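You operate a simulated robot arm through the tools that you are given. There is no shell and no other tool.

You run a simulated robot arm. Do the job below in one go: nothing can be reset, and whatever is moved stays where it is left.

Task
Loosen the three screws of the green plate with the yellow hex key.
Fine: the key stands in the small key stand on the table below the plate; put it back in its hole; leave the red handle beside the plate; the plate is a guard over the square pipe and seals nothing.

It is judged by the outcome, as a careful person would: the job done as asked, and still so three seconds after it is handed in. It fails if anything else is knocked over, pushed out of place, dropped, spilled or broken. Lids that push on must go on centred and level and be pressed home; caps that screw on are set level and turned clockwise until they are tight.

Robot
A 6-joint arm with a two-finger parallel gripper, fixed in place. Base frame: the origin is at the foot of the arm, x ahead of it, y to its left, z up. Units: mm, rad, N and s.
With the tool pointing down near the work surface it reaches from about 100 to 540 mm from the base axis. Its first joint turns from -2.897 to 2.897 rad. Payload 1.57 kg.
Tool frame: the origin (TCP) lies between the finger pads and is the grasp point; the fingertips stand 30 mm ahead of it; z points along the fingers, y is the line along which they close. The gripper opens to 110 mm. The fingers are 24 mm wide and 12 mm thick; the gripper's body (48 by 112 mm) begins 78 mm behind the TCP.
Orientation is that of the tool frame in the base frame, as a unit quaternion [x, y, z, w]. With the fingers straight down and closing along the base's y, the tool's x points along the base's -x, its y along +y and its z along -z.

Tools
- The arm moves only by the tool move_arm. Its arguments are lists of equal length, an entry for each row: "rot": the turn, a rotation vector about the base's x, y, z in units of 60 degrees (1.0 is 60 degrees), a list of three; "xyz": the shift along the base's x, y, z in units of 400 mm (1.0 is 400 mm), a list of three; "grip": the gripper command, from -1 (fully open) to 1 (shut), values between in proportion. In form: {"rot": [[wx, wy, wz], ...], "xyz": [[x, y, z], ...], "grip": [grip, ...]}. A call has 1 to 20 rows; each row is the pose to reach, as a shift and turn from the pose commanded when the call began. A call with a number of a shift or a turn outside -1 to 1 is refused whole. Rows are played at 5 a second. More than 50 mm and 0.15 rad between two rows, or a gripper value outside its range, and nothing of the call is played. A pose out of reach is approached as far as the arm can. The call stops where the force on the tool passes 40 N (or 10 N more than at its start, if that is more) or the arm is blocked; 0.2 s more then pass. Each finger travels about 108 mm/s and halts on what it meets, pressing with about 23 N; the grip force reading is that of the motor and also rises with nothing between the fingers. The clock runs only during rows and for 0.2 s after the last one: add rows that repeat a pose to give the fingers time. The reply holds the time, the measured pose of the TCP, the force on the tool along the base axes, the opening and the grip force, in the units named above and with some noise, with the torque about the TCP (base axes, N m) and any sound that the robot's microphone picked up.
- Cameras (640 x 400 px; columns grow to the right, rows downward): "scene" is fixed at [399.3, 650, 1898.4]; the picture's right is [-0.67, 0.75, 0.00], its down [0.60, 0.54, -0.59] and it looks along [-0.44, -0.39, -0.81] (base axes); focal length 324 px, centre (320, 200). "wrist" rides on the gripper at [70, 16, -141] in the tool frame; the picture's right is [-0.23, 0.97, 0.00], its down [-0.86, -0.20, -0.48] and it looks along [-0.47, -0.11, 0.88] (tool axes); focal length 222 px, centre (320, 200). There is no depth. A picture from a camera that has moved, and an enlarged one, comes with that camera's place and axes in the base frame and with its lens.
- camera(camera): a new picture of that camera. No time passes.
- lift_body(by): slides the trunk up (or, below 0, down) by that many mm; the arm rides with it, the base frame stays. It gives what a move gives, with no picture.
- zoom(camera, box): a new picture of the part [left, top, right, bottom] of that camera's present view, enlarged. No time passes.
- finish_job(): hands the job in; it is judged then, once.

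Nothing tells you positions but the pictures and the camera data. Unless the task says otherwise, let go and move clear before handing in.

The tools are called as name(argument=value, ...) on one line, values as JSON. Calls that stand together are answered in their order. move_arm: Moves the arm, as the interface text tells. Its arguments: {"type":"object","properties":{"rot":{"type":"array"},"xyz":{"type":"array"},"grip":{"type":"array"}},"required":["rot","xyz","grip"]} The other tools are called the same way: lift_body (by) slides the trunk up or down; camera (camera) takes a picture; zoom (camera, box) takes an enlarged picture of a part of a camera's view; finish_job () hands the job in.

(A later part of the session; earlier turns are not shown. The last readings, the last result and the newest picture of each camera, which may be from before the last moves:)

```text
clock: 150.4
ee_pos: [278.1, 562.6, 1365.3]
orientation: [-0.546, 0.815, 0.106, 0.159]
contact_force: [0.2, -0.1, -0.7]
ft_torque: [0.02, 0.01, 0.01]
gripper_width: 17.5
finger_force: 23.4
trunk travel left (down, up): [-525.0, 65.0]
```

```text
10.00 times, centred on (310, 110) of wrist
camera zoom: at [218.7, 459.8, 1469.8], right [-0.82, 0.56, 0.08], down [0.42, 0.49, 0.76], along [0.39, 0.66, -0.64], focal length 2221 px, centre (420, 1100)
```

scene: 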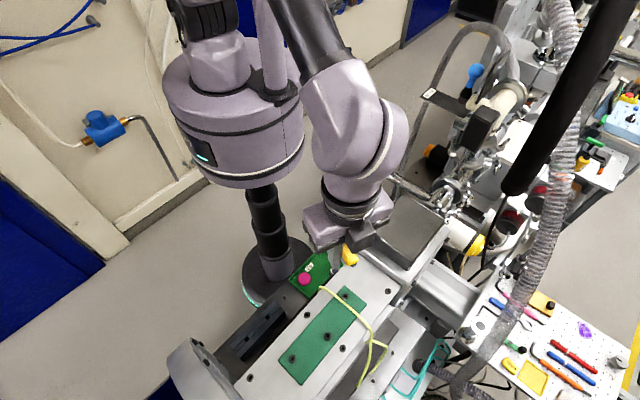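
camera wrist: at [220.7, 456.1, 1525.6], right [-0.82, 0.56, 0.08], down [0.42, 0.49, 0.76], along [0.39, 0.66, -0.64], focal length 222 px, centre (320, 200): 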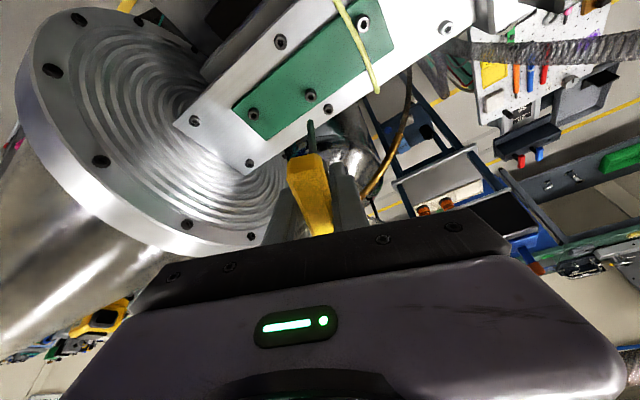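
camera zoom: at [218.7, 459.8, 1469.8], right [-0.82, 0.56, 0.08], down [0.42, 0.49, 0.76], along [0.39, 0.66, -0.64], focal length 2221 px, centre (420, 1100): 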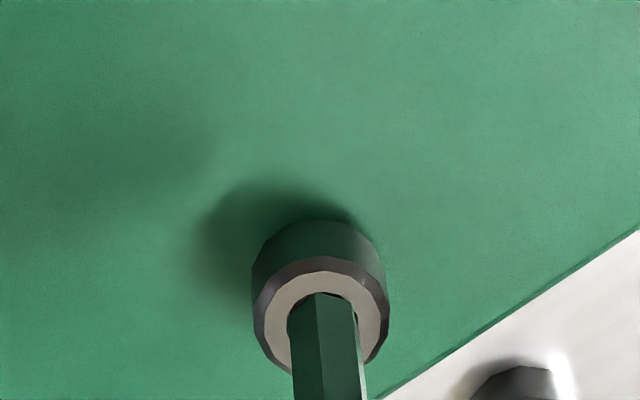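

move_arm(rot=[[0, 0, 0], [0, 0, 0], [0, 0, 0], [0, 0, 0]], xyz=[[0.0005, 0.0012, -0.002], [0.0006, 0.0014, -0.005], [0.0006, 0.0014, -0.008], [0.0006, 0.0014, -0.008]], grip=[1, 1, 1, 1])

zoom(camera="wrist", box=[290, 90, 330, 130])

```text
clock: 151.4
ee_pos: [278.6, 564.0, 1360.2]
orientation: [-0.547, 0.815, 0.106, 0.159]
contact_force: [-0.4, 0.0, -0.6]
ft_torque: [0.01, 0.01, -0.02]
gripper_width: 17.4
finger_force: 23.2
trunk travel left (down, up): [-525.0, 65.0]
```

```text
10.00 times, centred on (310, 110) of wrist
camera zoom: at [218.8, 460.7, 1466.2], right [-0.82, 0.56, 0.08], down [0.42, 0.49, 0.76], along [0.39, 0.66, -0.64], focal length 2221 px, centre (420, 1100)
```

zoom: 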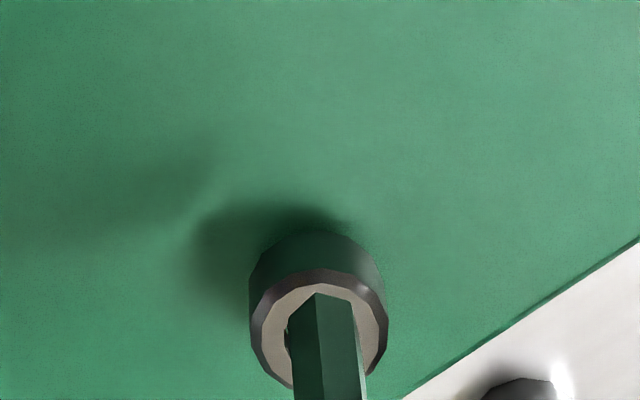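

The tip is still above the head. I'll keep lowering while tracking the socket edge, in small diagonal steps until there is light contact.

move_arm(rot=[[0, 0, 0], [0, 0, 0], [0, 0, 0], [0, 0, 0], [0, 0, 0], [0, 0, 0]], xyz=[[0.0014, 0.0035, 0], [0.0018, 0.0045, -0.0025], [0.0023, 0.0056, -0.005], [0.0027, 0.0066, -0.0075], [0.0031, 0.0077, -0.01], [0.0031, 0.0077, -0.01]], grip=[1, 1, 1, 1, 1, 1])

zoom(camera="wrist", box=[290, 90, 330, 130])

zoom(camera="scene", box=[315, 320, 345, 350])

```text
clock: 152.8
ee_pos: [280.9, 566.3, 1356.7]
orientation: [-0.546, 0.815, 0.106, 0.159]
contact_force: [-0.4, 0.2, -0.1]
ft_torque: [0.0, 0.03, -0.03]
gripper_width: 17.3
finger_force: 23.1
trunk travel left (down, up): [-525.0, 65.0]
```

```text
10.00 times, centred on (310, 110) of wrist
camera zoom: at [220.0, 463.5, 1462.7], right [-0.82, 0.56, 0.08], down [0.42, 0.49, 0.76], along [0.39, 0.66, -0.64], focal length 2221 px, centre (420, 1100)
```

zoom: 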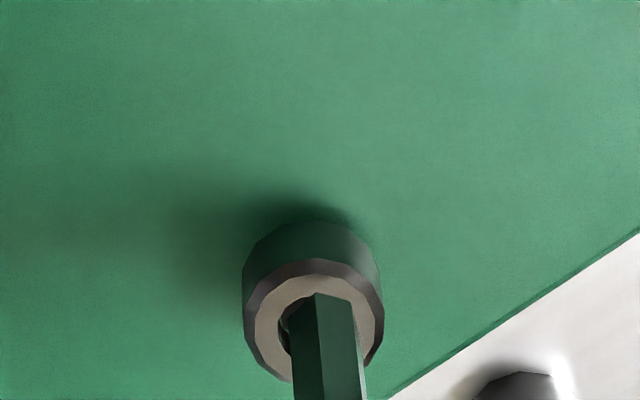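

```text
13.33 times, centred on (330, 335) of scene
camera zoom: at [399.3, 650.0, 1898.4], right [-0.67, 0.75, 0.0], down [0.6, 0.54, -0.59], along [-0.44, -0.39, -0.81], focal length 4325 px, centre (187, -1600)
```

zoom: 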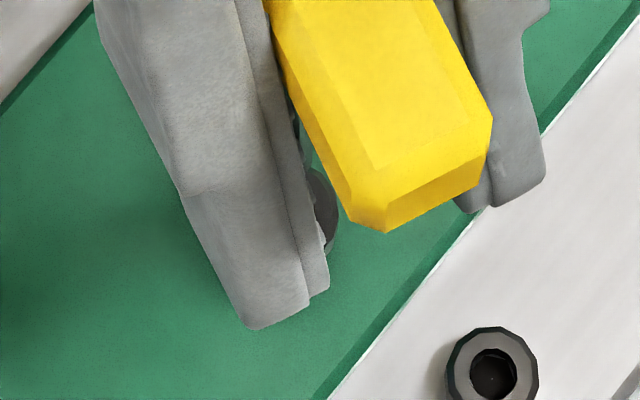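

move_arm(rot=[[0, 0, 0], [0, 0, 0], [0, 0, 0], [0, 0, 0], [0, 0, 0], [0, 0, 0]], xyz=[[0.0018, -0.0012, 0], [0.0022, -0.0002, -0.0025], [0.0027, 0.0009, -0.005], [0.0031, 0.0019, -0.0075], [0.0035, 0.003, -0.01], [0.0035, 0.003, -0.01]], grip=[1, 1, 1, 1, 1, 1])

zoom(camera="wrist", box=[290, 90, 330, 130])

zoom(camera="wrist", box=[250, 60, 390, 200])

```text
clock: 154.2
ee_pos: [282.4, 568.2, 1353.5]
orientation: [-0.547, 0.815, 0.106, 0.158]
contact_force: [0.5, 0.0, -0.3]
ft_torque: [0.03, -0.01, -0.03]
gripper_width: 17.5
finger_force: 22.9
trunk travel left (down, up): [-525.0, 65.0]
```

```text
10.00 times, centred on (310, 110) of wrist
camera zoom: at [221.9, 464.5, 1458.9], right [-0.82, 0.56, 0.08], down [0.42, 0.49, 0.76], along [0.39, 0.66, -0.64], focal length 2221 px, centre (420, 1100)
```

zoom: 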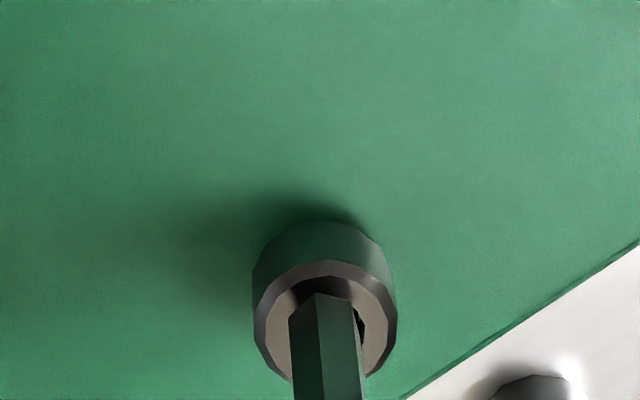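

```text
2.86 times, centred on (320, 130) of wrist
camera zoom: at [221.9, 464.5, 1458.9], right [-0.82, 0.56, 0.08], down [0.42, 0.49, 0.76], along [0.39, 0.66, -0.64], focal length 635 px, centre (320, 400)
```

zoom: 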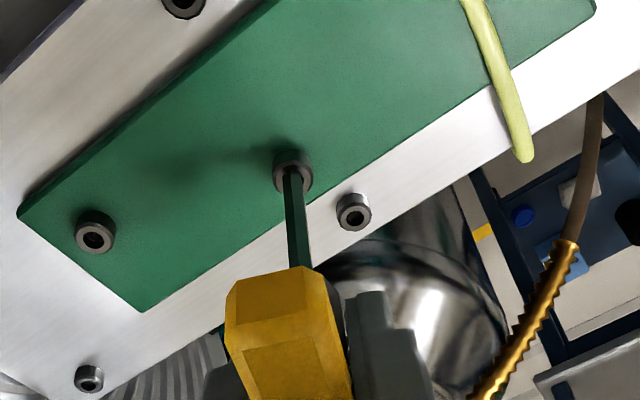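

move_arm(rot=[[0, 0, 0], [0, 0, 0], [0, 0, 0], [0, 0, 0]], xyz=[[0, 0, -0.0025], [0, 0, -0.005], [0, 0, -0.0075], [0, 0, -0.0075]], grip=[1, 1, 1, 1])

zoom(camera="wrist", box=[290, 90, 330, 130])

```text
clock: 155.2
ee_pos: [280.8, 568.2, 1351.0]
orientation: [-0.547, 0.815, 0.106, 0.158]
contact_force: [-0.3, -0.4, -0.7]
ft_torque: [-0.01, 0.04, 0.0]
gripper_width: 17.4
finger_force: 23.4
trunk travel left (down, up): [-525.0, 65.0]
```

```text
10.00 times, centred on (310, 110) of wrist
camera zoom: at [221.1, 464.6, 1455.6], right [-0.82, 0.56, 0.08], down [0.42, 0.49, 0.76], along [0.39, 0.66, -0.64], focal length 2221 px, centre (420, 1100)
```

zoom: 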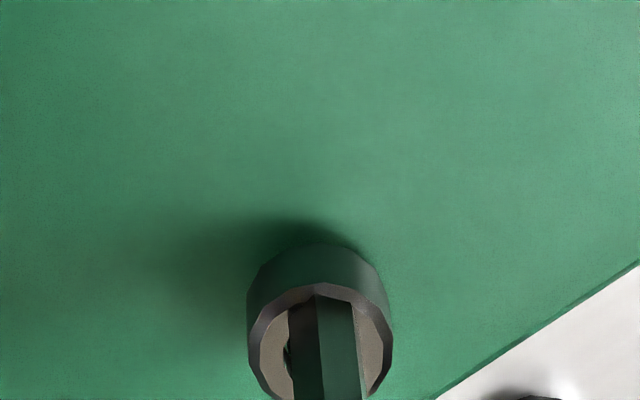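

zoom(camera="scene", box=[322, 318, 342, 338])

zoom(camera="scene", box=[300, 290, 360, 350])

zoom(camera="wrist", box=[260, 90, 380, 240])

```text
16.00 times, centred on (332, 328) of scene
camera zoom: at [399.3, 650.0, 1898.4], right [-0.67, 0.75, 0.0], down [0.6, 0.54, -0.59], along [-0.44, -0.39, -0.81], focal length 5190 px, centre (128, -1848)
```

zoom: 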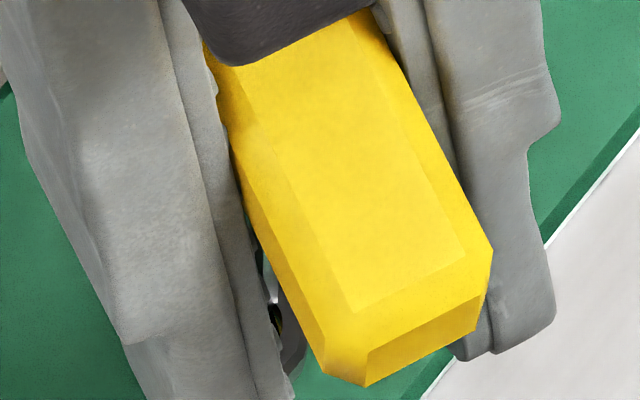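

```text
6.67 times, centred on (330, 320) of scene
camera zoom: at [399.3, 650.0, 1898.4], right [-0.67, 0.75, 0.0], down [0.6, 0.54, -0.59], along [-0.44, -0.39, -0.81], focal length 2163 px, centre (253, -600)
```

zoom: 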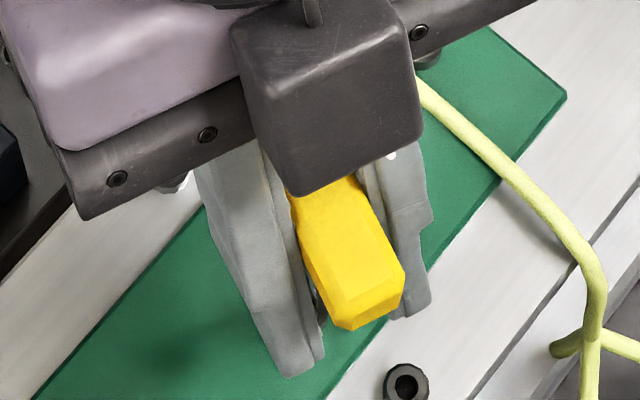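

```text
2.67 times, centred on (320, 165) of wrist
camera zoom: at [221.1, 464.6, 1455.6], right [-0.82, 0.56, 0.08], down [0.42, 0.49, 0.76], along [0.39, 0.66, -0.64], focal length 592 px, centre (320, 293)
```

zoom: 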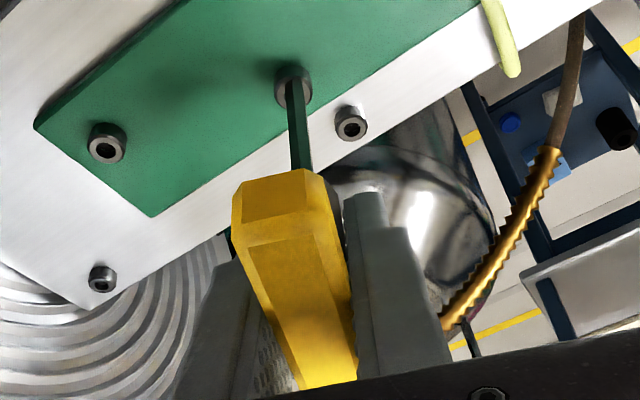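

The key slid up about 25 mm in the grip and pitched about 16°, which explains the missing contact. I'll raise slightly, reduce the tilt so the shank is truly vertical, and re-align visually.

move_arm(rot=[[0, 0, 0], [-0.0293, 0.0121, 0], [-0.0585, 0.0242, 0], [-0.0878, 0.0363, 0], [-0.0878, 0.0363, 0]], xyz=[[0, 0, 0.02], [0.003, 0.007, 0.02], [0.0065, 0.0148, 0.02], [0.0099, 0.0228, 0.02], [0.0099, 0.0228, 0.02]], grip=[1, 1, 1, 1, 1])

zoom(camera="wrist", box=[280, 90, 350, 150])

zoom(camera="scene", box=[315, 315, 345, 345])

```text
clock: 156.4
ee_pos: [284.0, 578.0, 1357.6]
orientation: [-0.552, 0.822, 0.079, 0.118]
contact_force: [0.0, 0.4, -0.6]
ft_torque: [-0.01, 0.01, 0.0]
gripper_width: 17.5
finger_force: 22.9
trunk travel left (down, up): [-525.0, 65.0]
```

```text
6.67 times, centred on (315, 120) of wrist
camera zoom: at [229.5, 483.6, 1474.8], right [-0.82, 0.57, 0.06], down [0.45, 0.56, 0.7], along [0.36, 0.6, -0.71], focal length 1481 px, centre (353, 733)
```

zoom: 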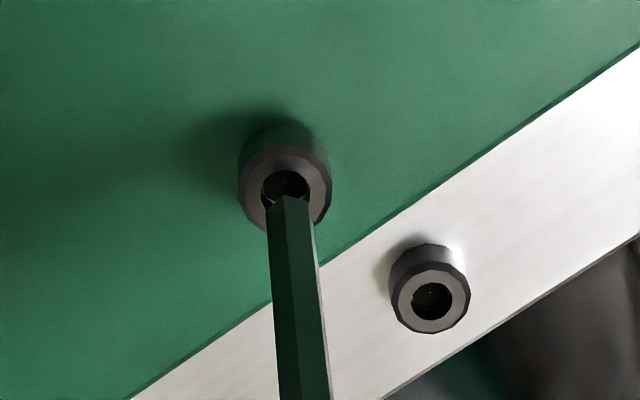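

```text
13.33 times, centred on (330, 330) of scene
camera zoom: at [399.3, 650.0, 1898.4], right [-0.67, 0.75, 0.0], down [0.6, 0.54, -0.59], along [-0.44, -0.39, -0.81], focal length 4325 px, centre (187, -1533)
```

zoom: 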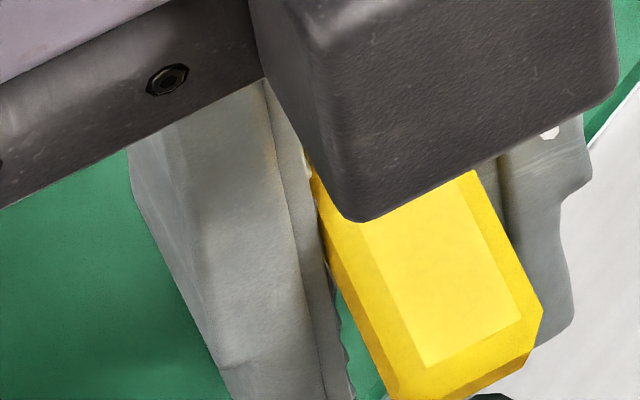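

move_arm(rot=[[0, 0, 0], [0, 0, 0], [0, 0, 0], [0, 0, 0], [0, 0, 0]], xyz=[[0.0008, 0.0005, -0.004], [0.0012, 0.0012, -0.008], [0.0012, 0.0012, -0.012], [0.0012, 0.0012, -0.015], [0.0012, 0.0012, -0.015]], grip=[1, 1, 1, 1, 1])

zoom(camera="wrist", box=[290, 95, 330, 135])

```text
clock: 157.6
ee_pos: [286.6, 575.9, 1353.4]
orientation: [-0.551, 0.822, 0.079, 0.118]
contact_force: [-0.1, -0.2, -1.3]
ft_torque: [-0.02, -0.01, -0.04]
gripper_width: 17.6
finger_force: 23.3
trunk travel left (down, up): [-525.0, 65.0]
```

```text
10.00 times, centred on (310, 115) of wrist
camera zoom: at [229.9, 484.1, 1468.4], right [-0.82, 0.57, 0.06], down [0.45, 0.56, 0.7], along [0.36, 0.6, -0.71], focal length 2221 px, centre (420, 1050)
```

zoom: 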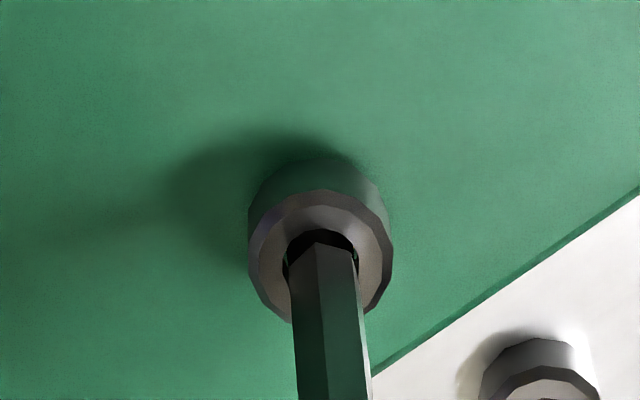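

move_arm(rot=[[0, 0, 0], [0, 0, 0], [0, 0, 0], [0, 0, 0]], xyz=[[0, 0, -0.0025], [0, 0, -0.005], [0, 0, -0.0075], [0, 0, -0.0075]], grip=[1, 1, 1, 1])

zoom(camera="wrist", box=[290, 95, 330, 135])

```text
clock: 158.6
ee_pos: [286.3, 577.2, 1348.2]
orientation: [-0.551, 0.822, 0.079, 0.118]
contact_force: [-0.1, -0.6, -0.1]
ft_torque: [0.02, -0.03, -0.03]
gripper_width: 17.1
finger_force: 23.1
trunk travel left (down, up): [-525.0, 65.0]
```

```text
10.00 times, centred on (310, 115) of wrist
camera zoom: at [229.8, 484.5, 1465.5], right [-0.82, 0.57, 0.06], down [0.45, 0.56, 0.7], along [0.36, 0.6, -0.71], focal length 2221 px, centre (420, 1050)
```

zoom: 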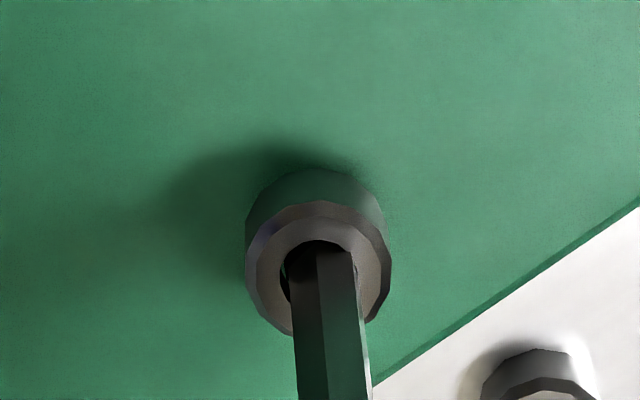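

move_arm(rot=[[0, 0, 0], [0, 0, 0], [0, 0, 0], [0, 0, 0]], xyz=[[0.0009, 0.0003, 0], [0.0009, 0.0003, -0.0025], [0.0009, 0.0003, -0.005], [0.0009, 0.0003, -0.005]], grip=[1, 1, 1, 1])

zoom(camera="wrist", box=[290, 95, 330, 135])

```text
clock: 159.6
ee_pos: [285.6, 578.0, 1346.9]
orientation: [-0.551, 0.822, 0.078, 0.118]
contact_force: [-0.1, -1.5, -0.9]
ft_torque: [0.02, -0.01, 0.03]
gripper_width: 17.3
finger_force: 23.0
trunk travel left (down, up): [-525.0, 65.0]
```

```text
10.00 times, centred on (310, 115) of wrist
camera zoom: at [230.0, 484.4, 1463.4], right [-0.82, 0.57, 0.06], down [0.45, 0.56, 0.7], along [0.36, 0.6, -0.71], focal length 2221 px, centre (420, 1050)
```

zoom: 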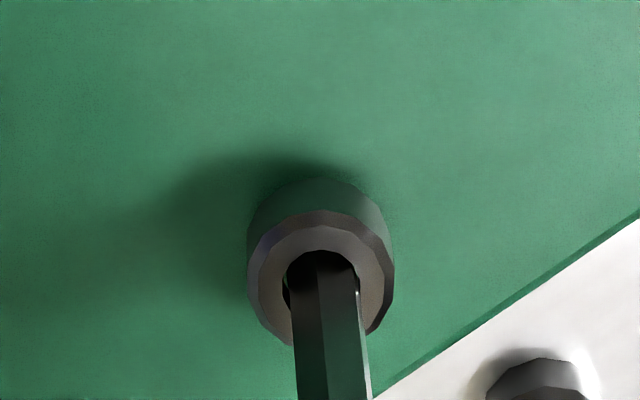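

The tip is now inside the socket. I'll lower gently until it bottoms.

move_arm(rot=[[0, 0, 0], [0, 0, 0], [0, 0, 0], [0, 0, 0], [0, 0, 0], [0, 0, 0]], xyz=[[0, 0, -0.0025], [0, 0, -0.005], [0, 0, -0.0075], [0, 0, -0.01], [0, 0, -0.0125], [0, 0, -0.0125]], grip=[1, 1, 1, 1, 1, 1])

zoom(camera="wrist", box=[290, 95, 330, 135])

```text
clock: 161.0
ee_pos: [286.2, 576.9, 1344.1]
orientation: [-0.551, 0.822, 0.079, 0.118]
contact_force: [1.5, 1.9, 17.7]
ft_torque: [-0.13, 0.02, -0.03]
gripper_width: 17.6
finger_force: 23.4
trunk travel left (down, up): [-525.0, 65.0]
```

```text
10.00 times, centred on (310, 115) of wrist
camera zoom: at [229.9, 483.5, 1459.5], right [-0.82, 0.57, 0.06], down [0.44, 0.56, 0.7], along [0.37, 0.6, -0.71], focal length 2221 px, centre (420, 1050)
```

zoom: 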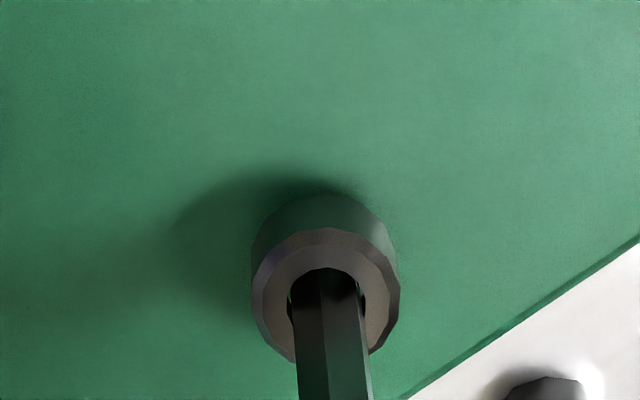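

The key is captured and bottomed in S2. I'll relax the load and open the fingers only a few millimetres so the key stands in the socket, guarded by the fingers, and check that it stays up.

move_arm(rot=[[0, 0, 0], [0, 0, 0], [0, 0, 0], [0, 0, 0]], xyz=[[0, 0, 0.004], [0, 0, 0.007], [0, 0, 0.007], [0, 0, 0.007]], grip=[1, 1, 0.6, 0.56])

zoom(camera="wrist", box=[250, 80, 390, 240])

zoom(camera="scene", box=[310, 305, 350, 345])

```text
clock: 162.0
ee_pos: [286.5, 577.7, 1344.9]
orientation: [-0.551, 0.822, 0.079, 0.118]
contact_force: [-0.2, -0.3, 0.3]
ft_torque: [0.01, -0.02, -0.01]
gripper_width: 24.0
finger_force: 0.1
trunk travel left (down, up): [-525.0, 65.0]
```

```text
2.50 times, centred on (320, 160) of wrist
camera zoom: at [230.0, 484.3, 1461.0], right [-0.82, 0.57, 0.06], down [0.45, 0.56, 0.7], along [0.36, 0.6, -0.71], focal length 555 px, centre (320, 300)
```

zoom: 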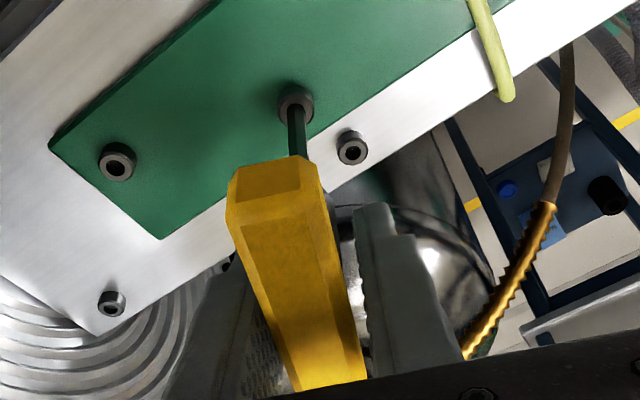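

```text
10.00 times, centred on (330, 325) of scene
camera zoom: at [399.3, 650.0, 1898.4], right [-0.67, 0.75, 0.0], down [0.6, 0.54, -0.59], along [-0.44, -0.39, -0.81], focal length 3244 px, centre (220, -1050)
```

zoom: 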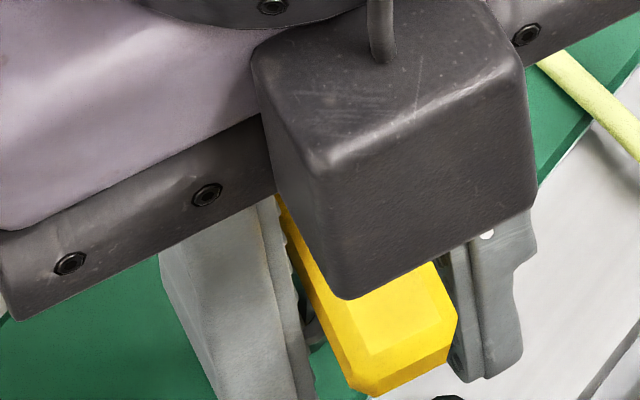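

The key stands free between the fingers. Now I'll bring the hand to vertical, centred on the key axis with the TCP at bar height, sliding only within the finger plane.

move_arm(rot=[[-0.0418, 0.0173, 0], [-0.0837, 0.0346, 0], [-0.1255, 0.0518, 0], [-0.1674, 0.0691, 0], [-0.2092, 0.0864, 0], [-0.2511, 0.1037, 0], [-0.2511, 0.1037, 0]], xyz=[[-0.0026, -0.0069, 0.0086], [-0.0053, -0.0138, 0.0172], [-0.0079, -0.0206, 0.0259], [-0.0105, -0.0275, 0.0345], [-0.0131, -0.0344, 0.0431], [-0.0157, -0.0412, 0.0518], [-0.0157, -0.0412, 0.0518]], grip=[0.56, 0.56, 0.56, 0.56, 0.56, 0.56, 0.56])

zoom(camera="wrist", box=[250, 80, 390, 240])

zoom(camera="scene", box=[310, 305, 350, 345])

```text
clock: 163.6
ee_pos: [279.8, 560.6, 1366.6]
orientation: [-0.557, 0.831, 0.0, 0.0]
contact_force: [0.1, 0.0, 0.6]
ft_torque: [-0.02, -0.01, 0.01]
gripper_width: 24.4
finger_force: 0.0
trunk travel left (down, up): [-525.0, 65.0]
```

```text
2.50 times, centred on (320, 160) of wrist
camera zoom: at [238.2, 501.3, 1507.7], right [-0.81, 0.58, 0.0], down [0.51, 0.72, 0.48], along [0.28, 0.39, -0.88], focal length 555 px, centre (320, 300)
```

zoom: 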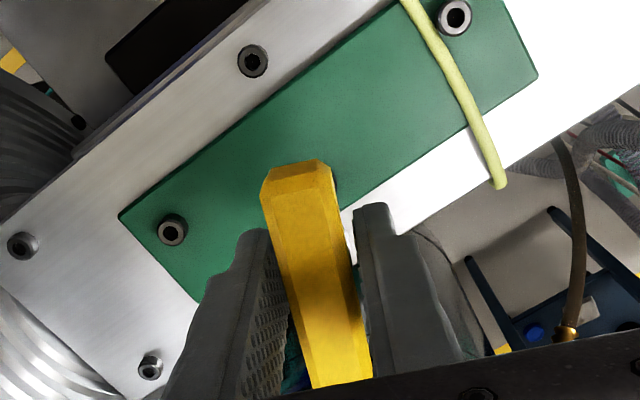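

```text
10.00 times, centred on (330, 325) of scene
camera zoom: at [399.3, 650.0, 1898.4], right [-0.67, 0.75, 0.0], down [0.6, 0.54, -0.59], along [-0.44, -0.39, -0.81], focal length 3244 px, centre (220, -1050)
```

zoom: 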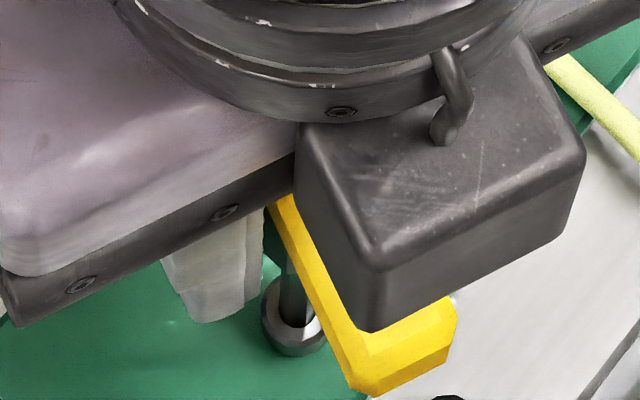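

The key stands upright in the socket and the hand is centred on it. I'll lower 4 mm for a deeper grip and close.

move_arm(rot=[[0, 0, 0], [0, 0, 0], [0, 0, 0], [0, 0, 0], [0, 0, 0], [0, 0, 0]], xyz=[[0, 0, -0.005], [0, 0, -0.01], [0, 0, -0.01], [0, 0, -0.01], [0, 0, -0.01], [0, 0, -0.01]], grip=[0.56, 0.56, 0.65, 0.75, 1, 1])

zoom(camera="wrist", box=[240, 110, 400, 240])

zoom(camera="scene", box=[318, 325, 338, 345])

```text
clock: 165.0
ee_pos: [280.2, 560.4, 1363.4]
orientation: [-0.557, 0.83, 0.0, 0.0]
contact_force: [-0.7, 0.0, 0.1]
ft_torque: [0.01, 0.04, 0.01]
gripper_width: 17.7
finger_force: 23.1
trunk travel left (down, up): [-525.0, 65.0]
```

```text
3.08 times, centred on (320, 175) of wrist
camera zoom: at [238.3, 501.8, 1503.6], right [-0.81, 0.58, 0.0], down [0.51, 0.72, 0.48], along [0.28, 0.39, -0.88], focal length 684 px, centre (320, 277)
```

zoom: 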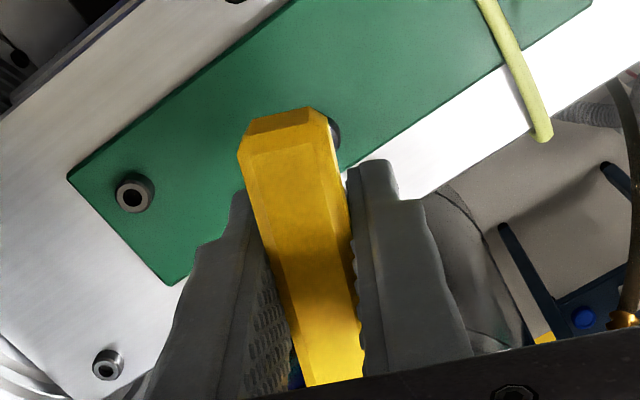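

```text
16.00 times, centred on (328, 335) of scene
camera zoom: at [399.3, 650.0, 1898.4], right [-0.67, 0.75, 0.0], down [0.6, 0.54, -0.59], along [-0.44, -0.39, -0.81], focal length 5190 px, centre (192, -1960)
```

zoom: 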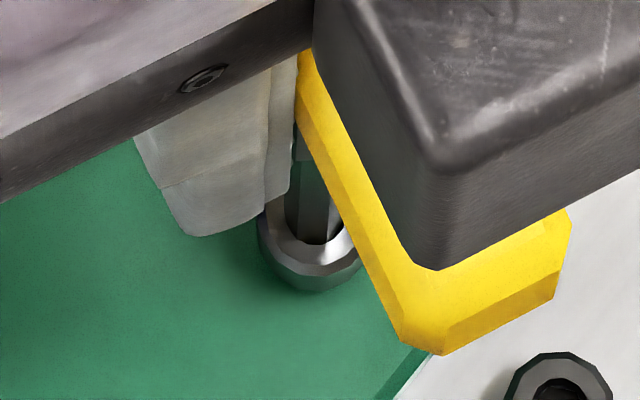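

Regripped perfectly in place. I'll give S2 a second counter-clockwise stroke of about 130°, staying well inside the wrist limit.

move_arm(rot=[[0, 0, 0], [0, 0, 0.06], [0, 0, 0.12], [0, 0, 0.18], [0, 0, 0.24], [0, 0, 0.3], [0, 0, 0.36], [0, 0, 0.42], [0, 0, 0.48], [0, 0, 0.54], [0, 0, 0.6], [0, 0, 0.66], [0, 0, 0.72], [0, 0, 0.78], [0, 0, 0.84], [0, 0, 0.9], [0, 0, 0.96], [0, 0, 1.0]], xyz=[[0, 0, -0.004], [0, 0, -0.004], [0, 0, -0.004], [0, 0, -0.004], [0, 0, -0.004], [0, 0, -0.004], [0, 0, -0.004], [0, 0, -0.004], [0, 0, -0.004], [0, 0, -0.004], [0, 0, -0.004], [0, 0, -0.004], [0, 0, -0.004], [0, 0, -0.004], [0, 0, -0.004], [0, 0, -0.004], [0, 0, -0.004], [0, 0, -0.004]], grip=[1, 1, 1, 1, 1, 1, 1, 1, 1, 1, 1, 1, 1, 1, 1, 1, 1, 1])

zoom(camera="wrist", box=[240, 90, 400, 220])

```text
clock: 168.8
ee_pos: [280.0, 560.7, 1360.5]
orientation: [0.898, -0.44, 0.0, -0.001]
contact_force: [1.6, 0.4, 14.1]
ft_torque: [0.05, -0.08, -0.24]
gripper_width: 17.5
finger_force: 23.1
trunk travel left (down, up): [-525.0, 65.0]
```

```text
3.08 times, centred on (320, 155) of wrist
camera zoom: at [309.2, 494.3, 1502.7], right [-0.91, -0.42, 0.0], down [-0.37, 0.8, 0.48], along [-0.2, 0.44, -0.88], focal length 684 px, centre (320, 338)
```

zoom: 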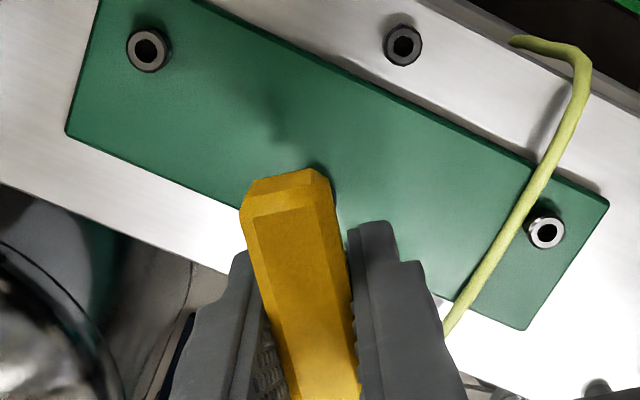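

Torque of about 0.24 N·m is being transmitted, so the screw is turning. I'll continue the stroke.

move_arm(rot=[[0, 0, 0.06], [0, 0, 0.12], [0, 0, 0.18], [0, 0, 0.24], [0, 0, 0.3], [0, 0, 0.36], [0, 0, 0.42], [0, 0, 0.48], [0, 0, 0.54], [0, 0, 0.6], [0, 0, 0.66], [0, 0, 0.72], [0, 0, 0.78], [0, 0, 0.84], [0, 0, 0.9], [0, 0, 0.96], [0, 0, 1.0]], xyz=[[0, 0, 0], [0, 0, 0], [0, 0, 0], [0, 0, 0], [0, 0, 0], [0, 0, 0], [0, 0, 0], [0, 0, 0], [0, 0, 0], [0, 0, 0], [0, 0, 0], [0, 0, 0], [0, 0, 0], [0, 0, 0], [0, 0, 0], [0, 0, 0], [0, 0, 0]], grip=[1, 1, 1, 1, 1, 1, 1, 1, 1, 1, 1, 1, 1, 1, 1, 1, 1])

zoom(camera="scene", box=[315, 322, 341, 348])

zoom(camera="wrist", box=[240, 90, 400, 220])

```text
clock: 172.4
ee_pos: [280.7, 560.9, 1361.1]
orientation: [0.998, 0.068, 0.0, -0.001]
contact_force: [2.0, 2.4, 11.3]
ft_torque: [0.18, -0.12, -0.31]
gripper_width: 17.6
finger_force: 23.0
trunk travel left (down, up): [-525.0, 65.0]
```

```text
15.38 times, centred on (328, 335) of scene
camera zoom: at [399.3, 650.0, 1898.4], right [-0.67, 0.75, 0.0], down [0.6, 0.54, -0.59], along [-0.44, -0.39, -0.81], focal length 4991 px, centre (197, -1877)
```

zoom: 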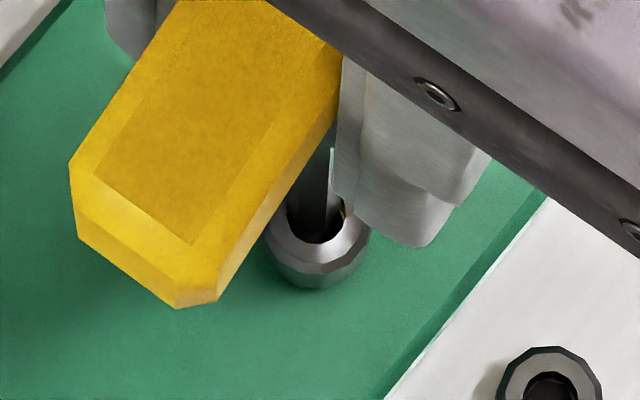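

```text
3.08 times, centred on (320, 155) of wrist
camera zoom: at [350.7, 552.6, 1502.6], right [-0.09, -1.0, 0.0], down [-0.87, 0.08, 0.48], along [-0.48, 0.05, -0.88], focal length 684 px, centre (320, 338)
```

zoom: 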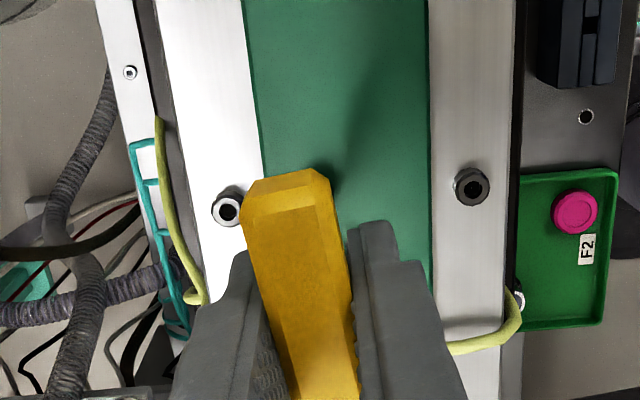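

move_arm(rot=[[0, 0, 0], [0, 0, 0], [0, 0, 0], [0, 0, 0], [0, 0, 0], [0, 0, 0], [0, 0, 0]], xyz=[[0, 0, 0.01], [0, 0, 0.025], [0, 0, 0.05], [0, 0, 0.08], [0, 0, 0.11], [0, 0, 0.14], [0, 0, 0.14]], grip=[1, 1, 1, 1, 1, 1, 1])

zoom(camera="scene", box=[318, 325, 338, 345])

zoom(camera="scene", box=[295, 285, 365, 355])

zoom(camera="wrist", box=[240, 90, 400, 220])

```text
clock: 174.0
ee_pos: [281.0, 562.4, 1415.9]
orientation: [0.998, 0.068, 0.001, 0.0]
contact_force: [-0.7, 0.1, -0.4]
ft_torque: [0.03, -0.04, 0.01]
gripper_width: 17.2
finger_force: 22.5
trunk travel left (down, up): [-525.0, 65.0]
```

```text
16.00 times, centred on (328, 335) of scene
camera zoom: at [399.3, 650.0, 1898.4], right [-0.67, 0.75, 0.0], down [0.6, 0.54, -0.59], along [-0.44, -0.39, -0.81], focal length 5190 px, centre (192, -1960)
```

zoom: 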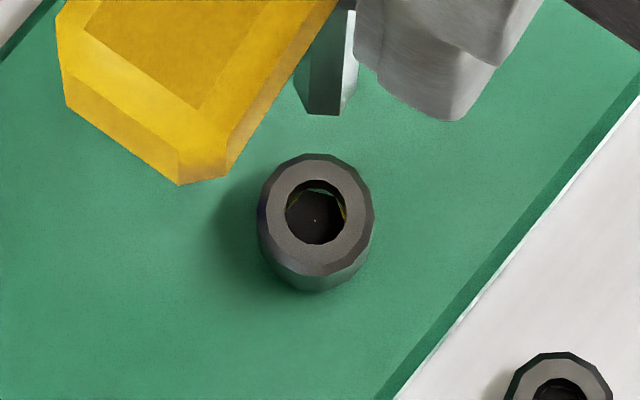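

```text
5.71 times, centred on (330, 320) of scene
camera zoom: at [399.3, 650.0, 1898.4], right [-0.67, 0.75, 0.0], down [0.6, 0.54, -0.59], along [-0.44, -0.39, -0.81], focal length 1854 px, centre (263, -486)
```

zoom: 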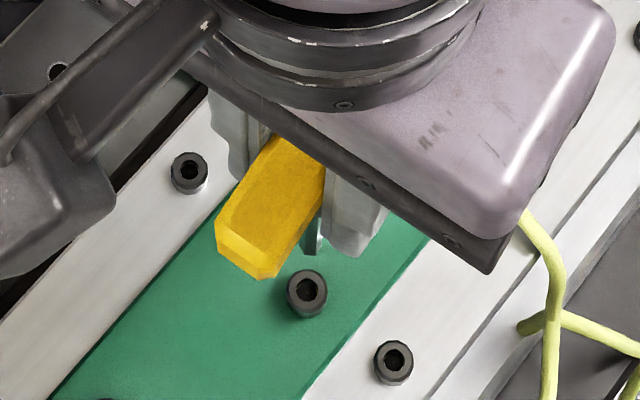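

```text
3.08 times, centred on (320, 155) of wrist
camera zoom: at [351.4, 554.1, 1558.1], right [-0.09, -1.0, 0.0], down [-0.87, 0.08, 0.48], along [-0.48, 0.05, -0.88], focal length 684 px, centre (320, 338)
```

zoom: 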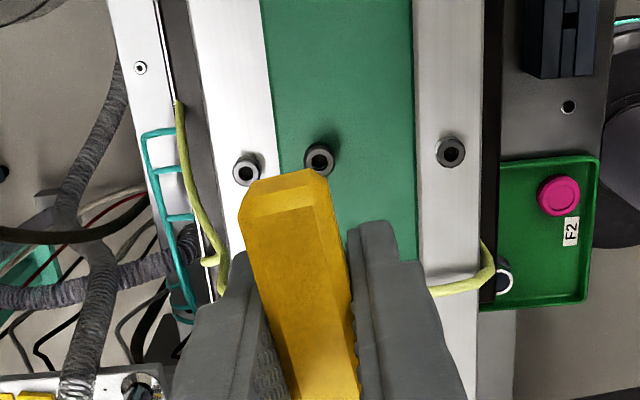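

S2's head is raised and hasn't changed further, so it's free. Next is S3: I'll carry the key there at a safe height while slowly unwinding the wrist.

move_arm(rot=[[0, 0, -0.06], [0, 0, -0.12], [0, 0, -0.18], [0, 0, -0.24], [0, 0, -0.3], [0, 0, -0.36], [0, 0, -0.42], [0, 0, -0.48], [0, 0, -0.54], [0, 0, -0.6], [0, 0, -0.66], [0, 0, -0.72], [0, 0, -0.78], [0, 0, -0.84], [0, 0, -0.9], [0, 0, -0.96], [0, 0, -1.0]], xyz=[[0, 0, 0], [0, 0, 0], [0, 0, 0], [0, 0, 0], [0, 0, 0], [0, 0, 0], [0, 0, 0], [0, 0, 0], [0, 0, 0], [0, 0, 0], [0, 0, 0], [0, 0, 0], [0, 0, 0], [0, 0, 0], [0, 0, 0], [0, 0, 0], [0, 0, 0]], grip=[1, 1, 1, 1, 1, 1, 1, 1, 1, 1, 1, 1, 1, 1, 1, 1, 1])

move_arm(rot=[[0, 0, -0.06], [0, 0, -0.12], [0, 0, -0.18], [0, 0, -0.24], [0, 0, -0.3], [0, 0, -0.36], [0, 0, -0.42], [0, 0, -0.48], [0, 0, -0.54], [0, 0, -0.6], [0, 0, -0.66], [0, 0, -0.72], [0, 0, -0.78], [0, 0, -0.84], [0, 0, -0.9], [0, 0, -0.96], [0, 0, -1.0]], xyz=[[0.01, -0.003, 0], [0.02, -0.006, 0], [0.03, -0.01, 0], [0.04, -0.013, 0], [0.05, -0.016, 0], [0.06, -0.019, 0], [0.07, -0.022, 0], [0.08, -0.025, 0], [0.09, -0.028, 0], [0.1, -0.031, 0], [0.11, -0.034, 0], [0.12, -0.038, 0], [0.13, -0.041, 0], [0.14, -0.044, 0], [0.15, -0.047, 0], [0.16, -0.05, 0], [0.17, -0.053, 0]], grip=[1, 1, 1, 1, 1, 1, 1, 1, 1, 1, 1, 1, 1, 1, 1, 1, 1])

move_arm(rot=[[0, 0, -0.06], [0, 0, -0.12], [0, 0, -0.18], [0, 0, -0.24], [0, 0, -0.3], [0, 0, -0.36], [0, 0, -0.42], [0, 0, -0.48], [0, 0, -0.545], [0, 0, -0.545]], xyz=[[0.001, -0.001, 0], [0.0025, -0.001, 0], [0.0025, -0.001, 0], [0.0025, -0.001, 0], [0.0025, -0.001, 0], [0.0025, -0.001, 0], [0.0025, -0.001, 0], [0.0025, -0.001, 0], [0.0025, -0.001, 0], [0.0025, -0.001, 0]], grip=[1, 1, 1, 1, 1, 1, 1, 1, 1, 1])

zoom(camera="wrist", box=[240, 60, 400, 220])

zoom(camera="scene", box=[265, 315, 335, 385])

```text
clock: 177.6
ee_pos: [279.5, 562.1, 1415.2]
orientation: [0.897, -0.441, 0.0, 0.0]
contact_force: [-0.2, 0.9, -0.3]
ft_torque: [0.02, 0.0, 0.01]
gripper_width: 17.7
finger_force: 22.3
trunk travel left (down, up): [-525.0, 65.0]
```

```text
clock: 181.2
ee_pos: [348.4, 540.1, 1416.5]
orientation: [-0.556, 0.831, 0.0, 0.0]
contact_force: [-0.3, -0.2, -0.6]
ft_torque: [0.0, 0.0, 0.0]
gripper_width: 17.2
finger_force: 23.8
trunk travel left (down, up): [-525.0, 65.0]
```

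```text
clock: 183.4
ee_pos: [350.0, 540.0, 1415.8]
orientation: [-0.299, 0.954, 0.0, 0.0]
contact_force: [0.3, 0.6, -0.1]
ft_torque: [0.0, -0.01, 0.02]
gripper_width: 17.7
finger_force: 23.1
trunk travel left (down, up): [-525.0, 65.0]
```

```text
2.50 times, centred on (320, 140) of wrist
camera zoom: at [282.7, 512.4, 1557.7], right [-0.37, 0.93, 0.0], down [0.82, 0.33, 0.48], along [0.44, 0.18, -0.88], focal length 555 px, centre (320, 350)
```

zoom: 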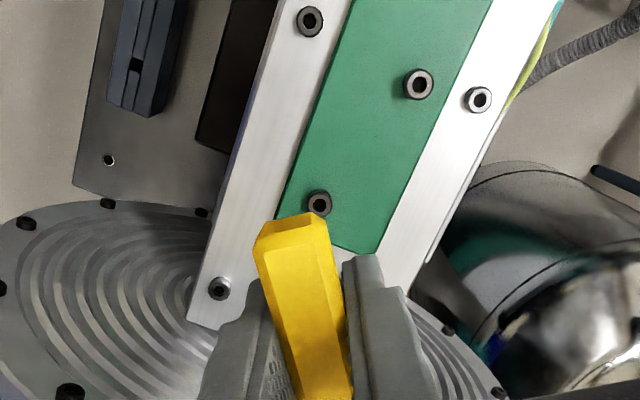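

```text
5.71 times, centred on (300, 350) of scene
camera zoom: at [399.3, 650.0, 1898.4], right [-0.67, 0.75, 0.0], down [0.6, 0.54, -0.59], along [-0.44, -0.39, -0.81], focal length 1854 px, centre (434, -657)
```

zoom: 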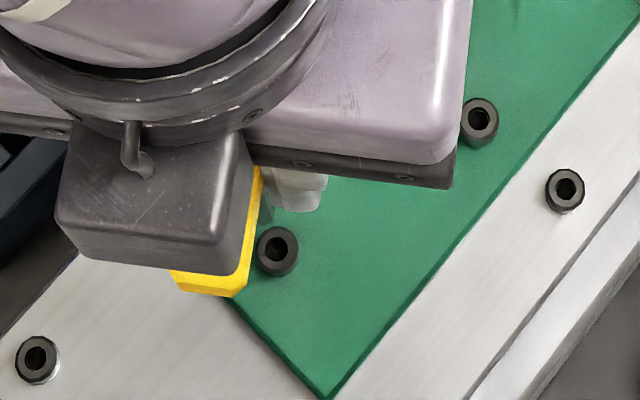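

move_arm(rot=[[0, 0, 0], [0, 0, 0], [0, 0, 0], [0, 0, 0], [0, 0, 0]], xyz=[[-0.002, -0.002, -0.025], [-0.002, -0.002, -0.05], [-0.002, -0.002, -0.075], [-0.002, -0.002, -0.1], [-0.002, -0.002, -0.1]], grip=[1, 1, 1, 1, 1])

zoom(camera="scene", box=[280, 345, 310, 375])

zoom(camera="wrist", box=[240, 60, 400, 220])

```text
clock: 184.6
ee_pos: [348.0, 538.0, 1377.3]
orientation: [-0.3, 0.954, 0.0, 0.0]
contact_force: [-0.5, -0.8, -0.5]
ft_torque: [0.02, 0.02, 0.0]
gripper_width: 17.4
finger_force: 23.5
trunk travel left (down, up): [-525.0, 65.0]
```

```text
13.33 times, centred on (295, 360) of scene
camera zoom: at [399.3, 650.0, 1898.4], right [-0.67, 0.75, 0.0], down [0.6, 0.54, -0.59], along [-0.44, -0.39, -0.81], focal length 4325 px, centre (653, -1933)
```

zoom: 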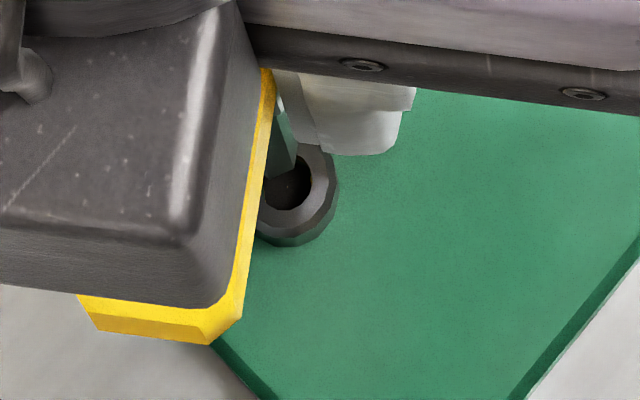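

```text
2.50 times, centred on (320, 140) of wrist
camera zoom: at [282.2, 511.1, 1518.3], right [-0.37, 0.93, 0.0], down [0.82, 0.33, 0.48], along [0.44, 0.18, -0.88], focal length 555 px, centre (320, 350)
```

zoom: 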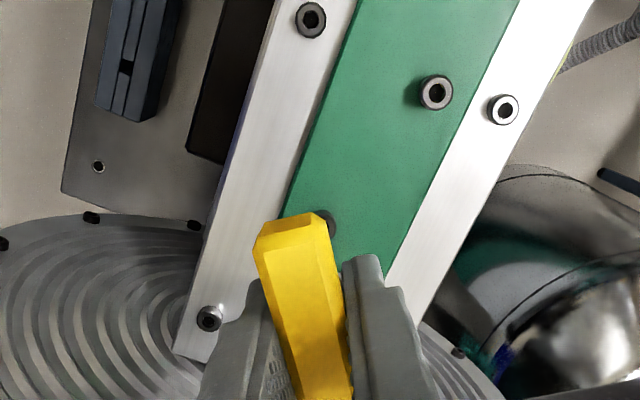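

move_arm(rot=[[0, 0, 0], [0, 0, 0], [0, 0, 0], [0, 0, 0]], xyz=[[-0.0014, 0.0018, 0], [-0.0014, 0.0018, -0.007], [-0.0014, 0.0018, -0.014], [-0.0014, 0.0018, -0.014]], grip=[1, 1, 1, 1])

zoom(camera="scene", box=[285, 350, 305, 370])

```text
clock: 185.6
ee_pos: [347.3, 540.5, 1370.5]
orientation: [-0.301, 0.954, 0.0, 0.0]
contact_force: [-0.3, 0.0, -0.7]
ft_torque: [-0.02, -0.02, -0.02]
gripper_width: 17.5
finger_force: 23.0
trunk travel left (down, up): [-525.0, 65.0]
```

```text
16.00 times, centred on (295, 360) of scene
camera zoom: at [399.3, 650.0, 1898.4], right [-0.67, 0.75, 0.0], down [0.6, 0.54, -0.59], along [-0.44, -0.39, -0.81], focal length 5190 px, centre (720, -2360)
```

zoom: 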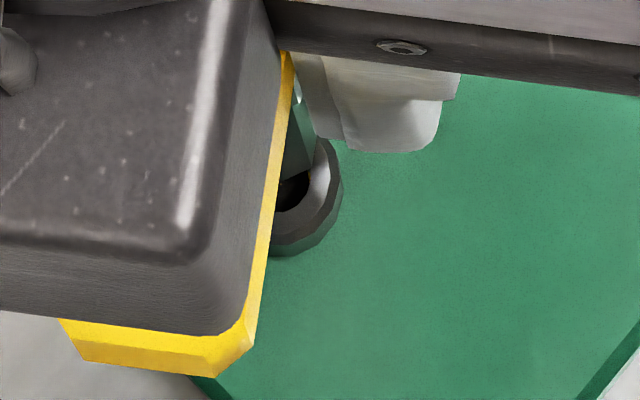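

move_arm(rot=[[0, 0, 0], [0, 0, 0], [0, 0, 0], [0, 0, 0]], xyz=[[0.001, -0.0011, 0], [0.001, -0.0011, -0.004], [0.001, -0.0011, -0.008], [0.001, -0.0011, -0.008]], grip=[1, 1, 1, 1])

zoom(camera="scene", box=[285, 350, 305, 370])

```text
clock: 186.6
ee_pos: [348.2, 539.7, 1366.4]
orientation: [-0.3, 0.954, 0.0, 0.0]
contact_force: [-0.2, -0.4, -0.8]
ft_torque: [0.03, 0.0, 0.02]
gripper_width: 17.4
finger_force: 22.8
trunk travel left (down, up): [-525.0, 65.0]
```

```text
16.00 times, centred on (295, 360) of scene
camera zoom: at [399.3, 650.0, 1898.4], right [-0.67, 0.75, 0.0], down [0.6, 0.54, -0.59], along [-0.44, -0.39, -0.81], focal length 5190 px, centre (720, -2360)
```

zoom: 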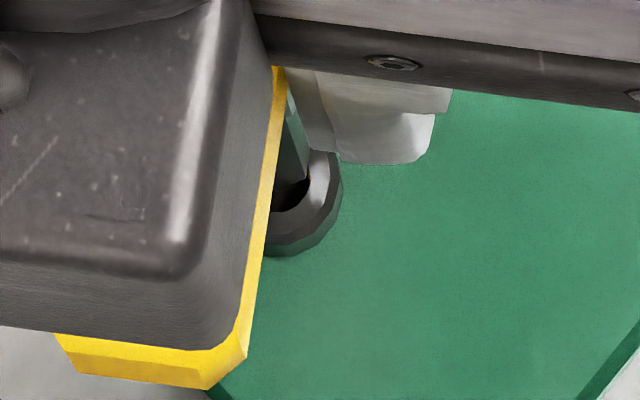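

move_arm(rot=[[0, 0, 0], [0, 0, 0], [0, 0, 0], [0, 0, 0]], xyz=[[0, 0, -0.003], [0, 0, -0.006], [0, 0, -0.009], [0, 0, -0.009]], grip=[1, 1, 1, 1])

zoom(camera="scene", box=[285, 350, 305, 370])

```text
clock: 187.6
ee_pos: [348.9, 539.0, 1363.9]
orientation: [-0.301, 0.954, 0.0, 0.0]
contact_force: [-0.6, -1.3, -1.0]
ft_torque: [0.01, -0.01, -0.01]
gripper_width: 17.5
finger_force: 22.8
trunk travel left (down, up): [-525.0, 65.0]
```

```text
16.00 times, centred on (295, 360) of scene
camera zoom: at [399.3, 650.0, 1898.4], right [-0.67, 0.75, 0.0], down [0.6, 0.54, -0.59], along [-0.44, -0.39, -0.81], focal length 5190 px, centre (720, -2360)
```

zoom: 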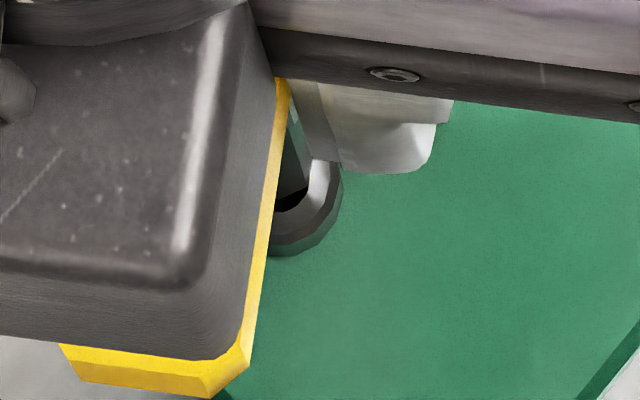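

move_arm(rot=[[0, 0, 0], [0, 0, 0], [0, 0, 0], [0, 0, 0], [0, 0, 0]], xyz=[[0, 0, -0.003], [0, 0, -0.006], [0, 0, -0.009], [0, 0, -0.012], [0, 0, -0.012]], grip=[1, 1, 1, 1, 1])

zoom(camera="scene", box=[285, 350, 305, 370])

```text
clock: 188.8
ee_pos: [348.4, 539.0, 1358.3]
orientation: [-0.3, 0.954, 0.0, 0.0]
contact_force: [2.1, -0.2, -0.3]
ft_torque: [0.03, -0.15, -0.02]
gripper_width: 17.4
finger_force: 22.9
trunk travel left (down, up): [-525.0, 65.0]
```

```text
16.00 times, centred on (295, 360) of scene
camera zoom: at [399.3, 650.0, 1898.4], right [-0.67, 0.75, 0.0], down [0.6, 0.54, -0.59], along [-0.44, -0.39, -0.81], focal length 5190 px, centre (720, -2360)
```

zoom: 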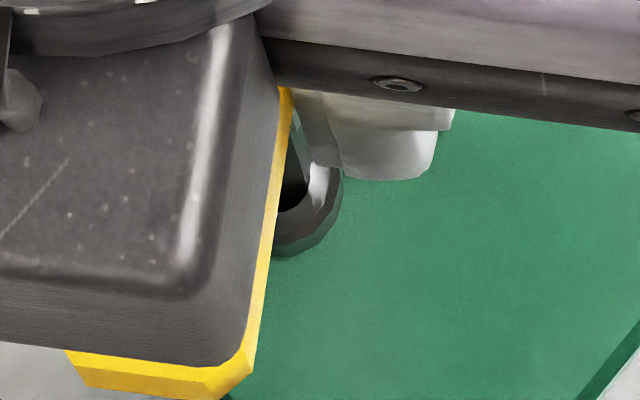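

The tip is inside S3. I'll press lightly to the bottom and then begin turning.

move_arm(rot=[[0, 0, 0], [0, 0, 0], [0, 0, 0], [0, 0, 0], [0, 0, 0]], xyz=[[0, 0, -0.002], [0, 0, -0.004], [0, 0, -0.006], [0, 0, -0.008], [0, 0, -0.008]], grip=[1, 1, 1, 1, 1])

```text
clock: 190.0
ee_pos: [348.4, 539.8, 1357.6]
orientation: [-0.301, 0.954, 0.001, 0.001]
contact_force: [3.2, 2.9, 13.9]
ft_torque: [0.28, -0.31, -0.01]
gripper_width: 17.6
finger_force: 22.8
trunk travel left (down, up): [-525.0, 65.0]
```

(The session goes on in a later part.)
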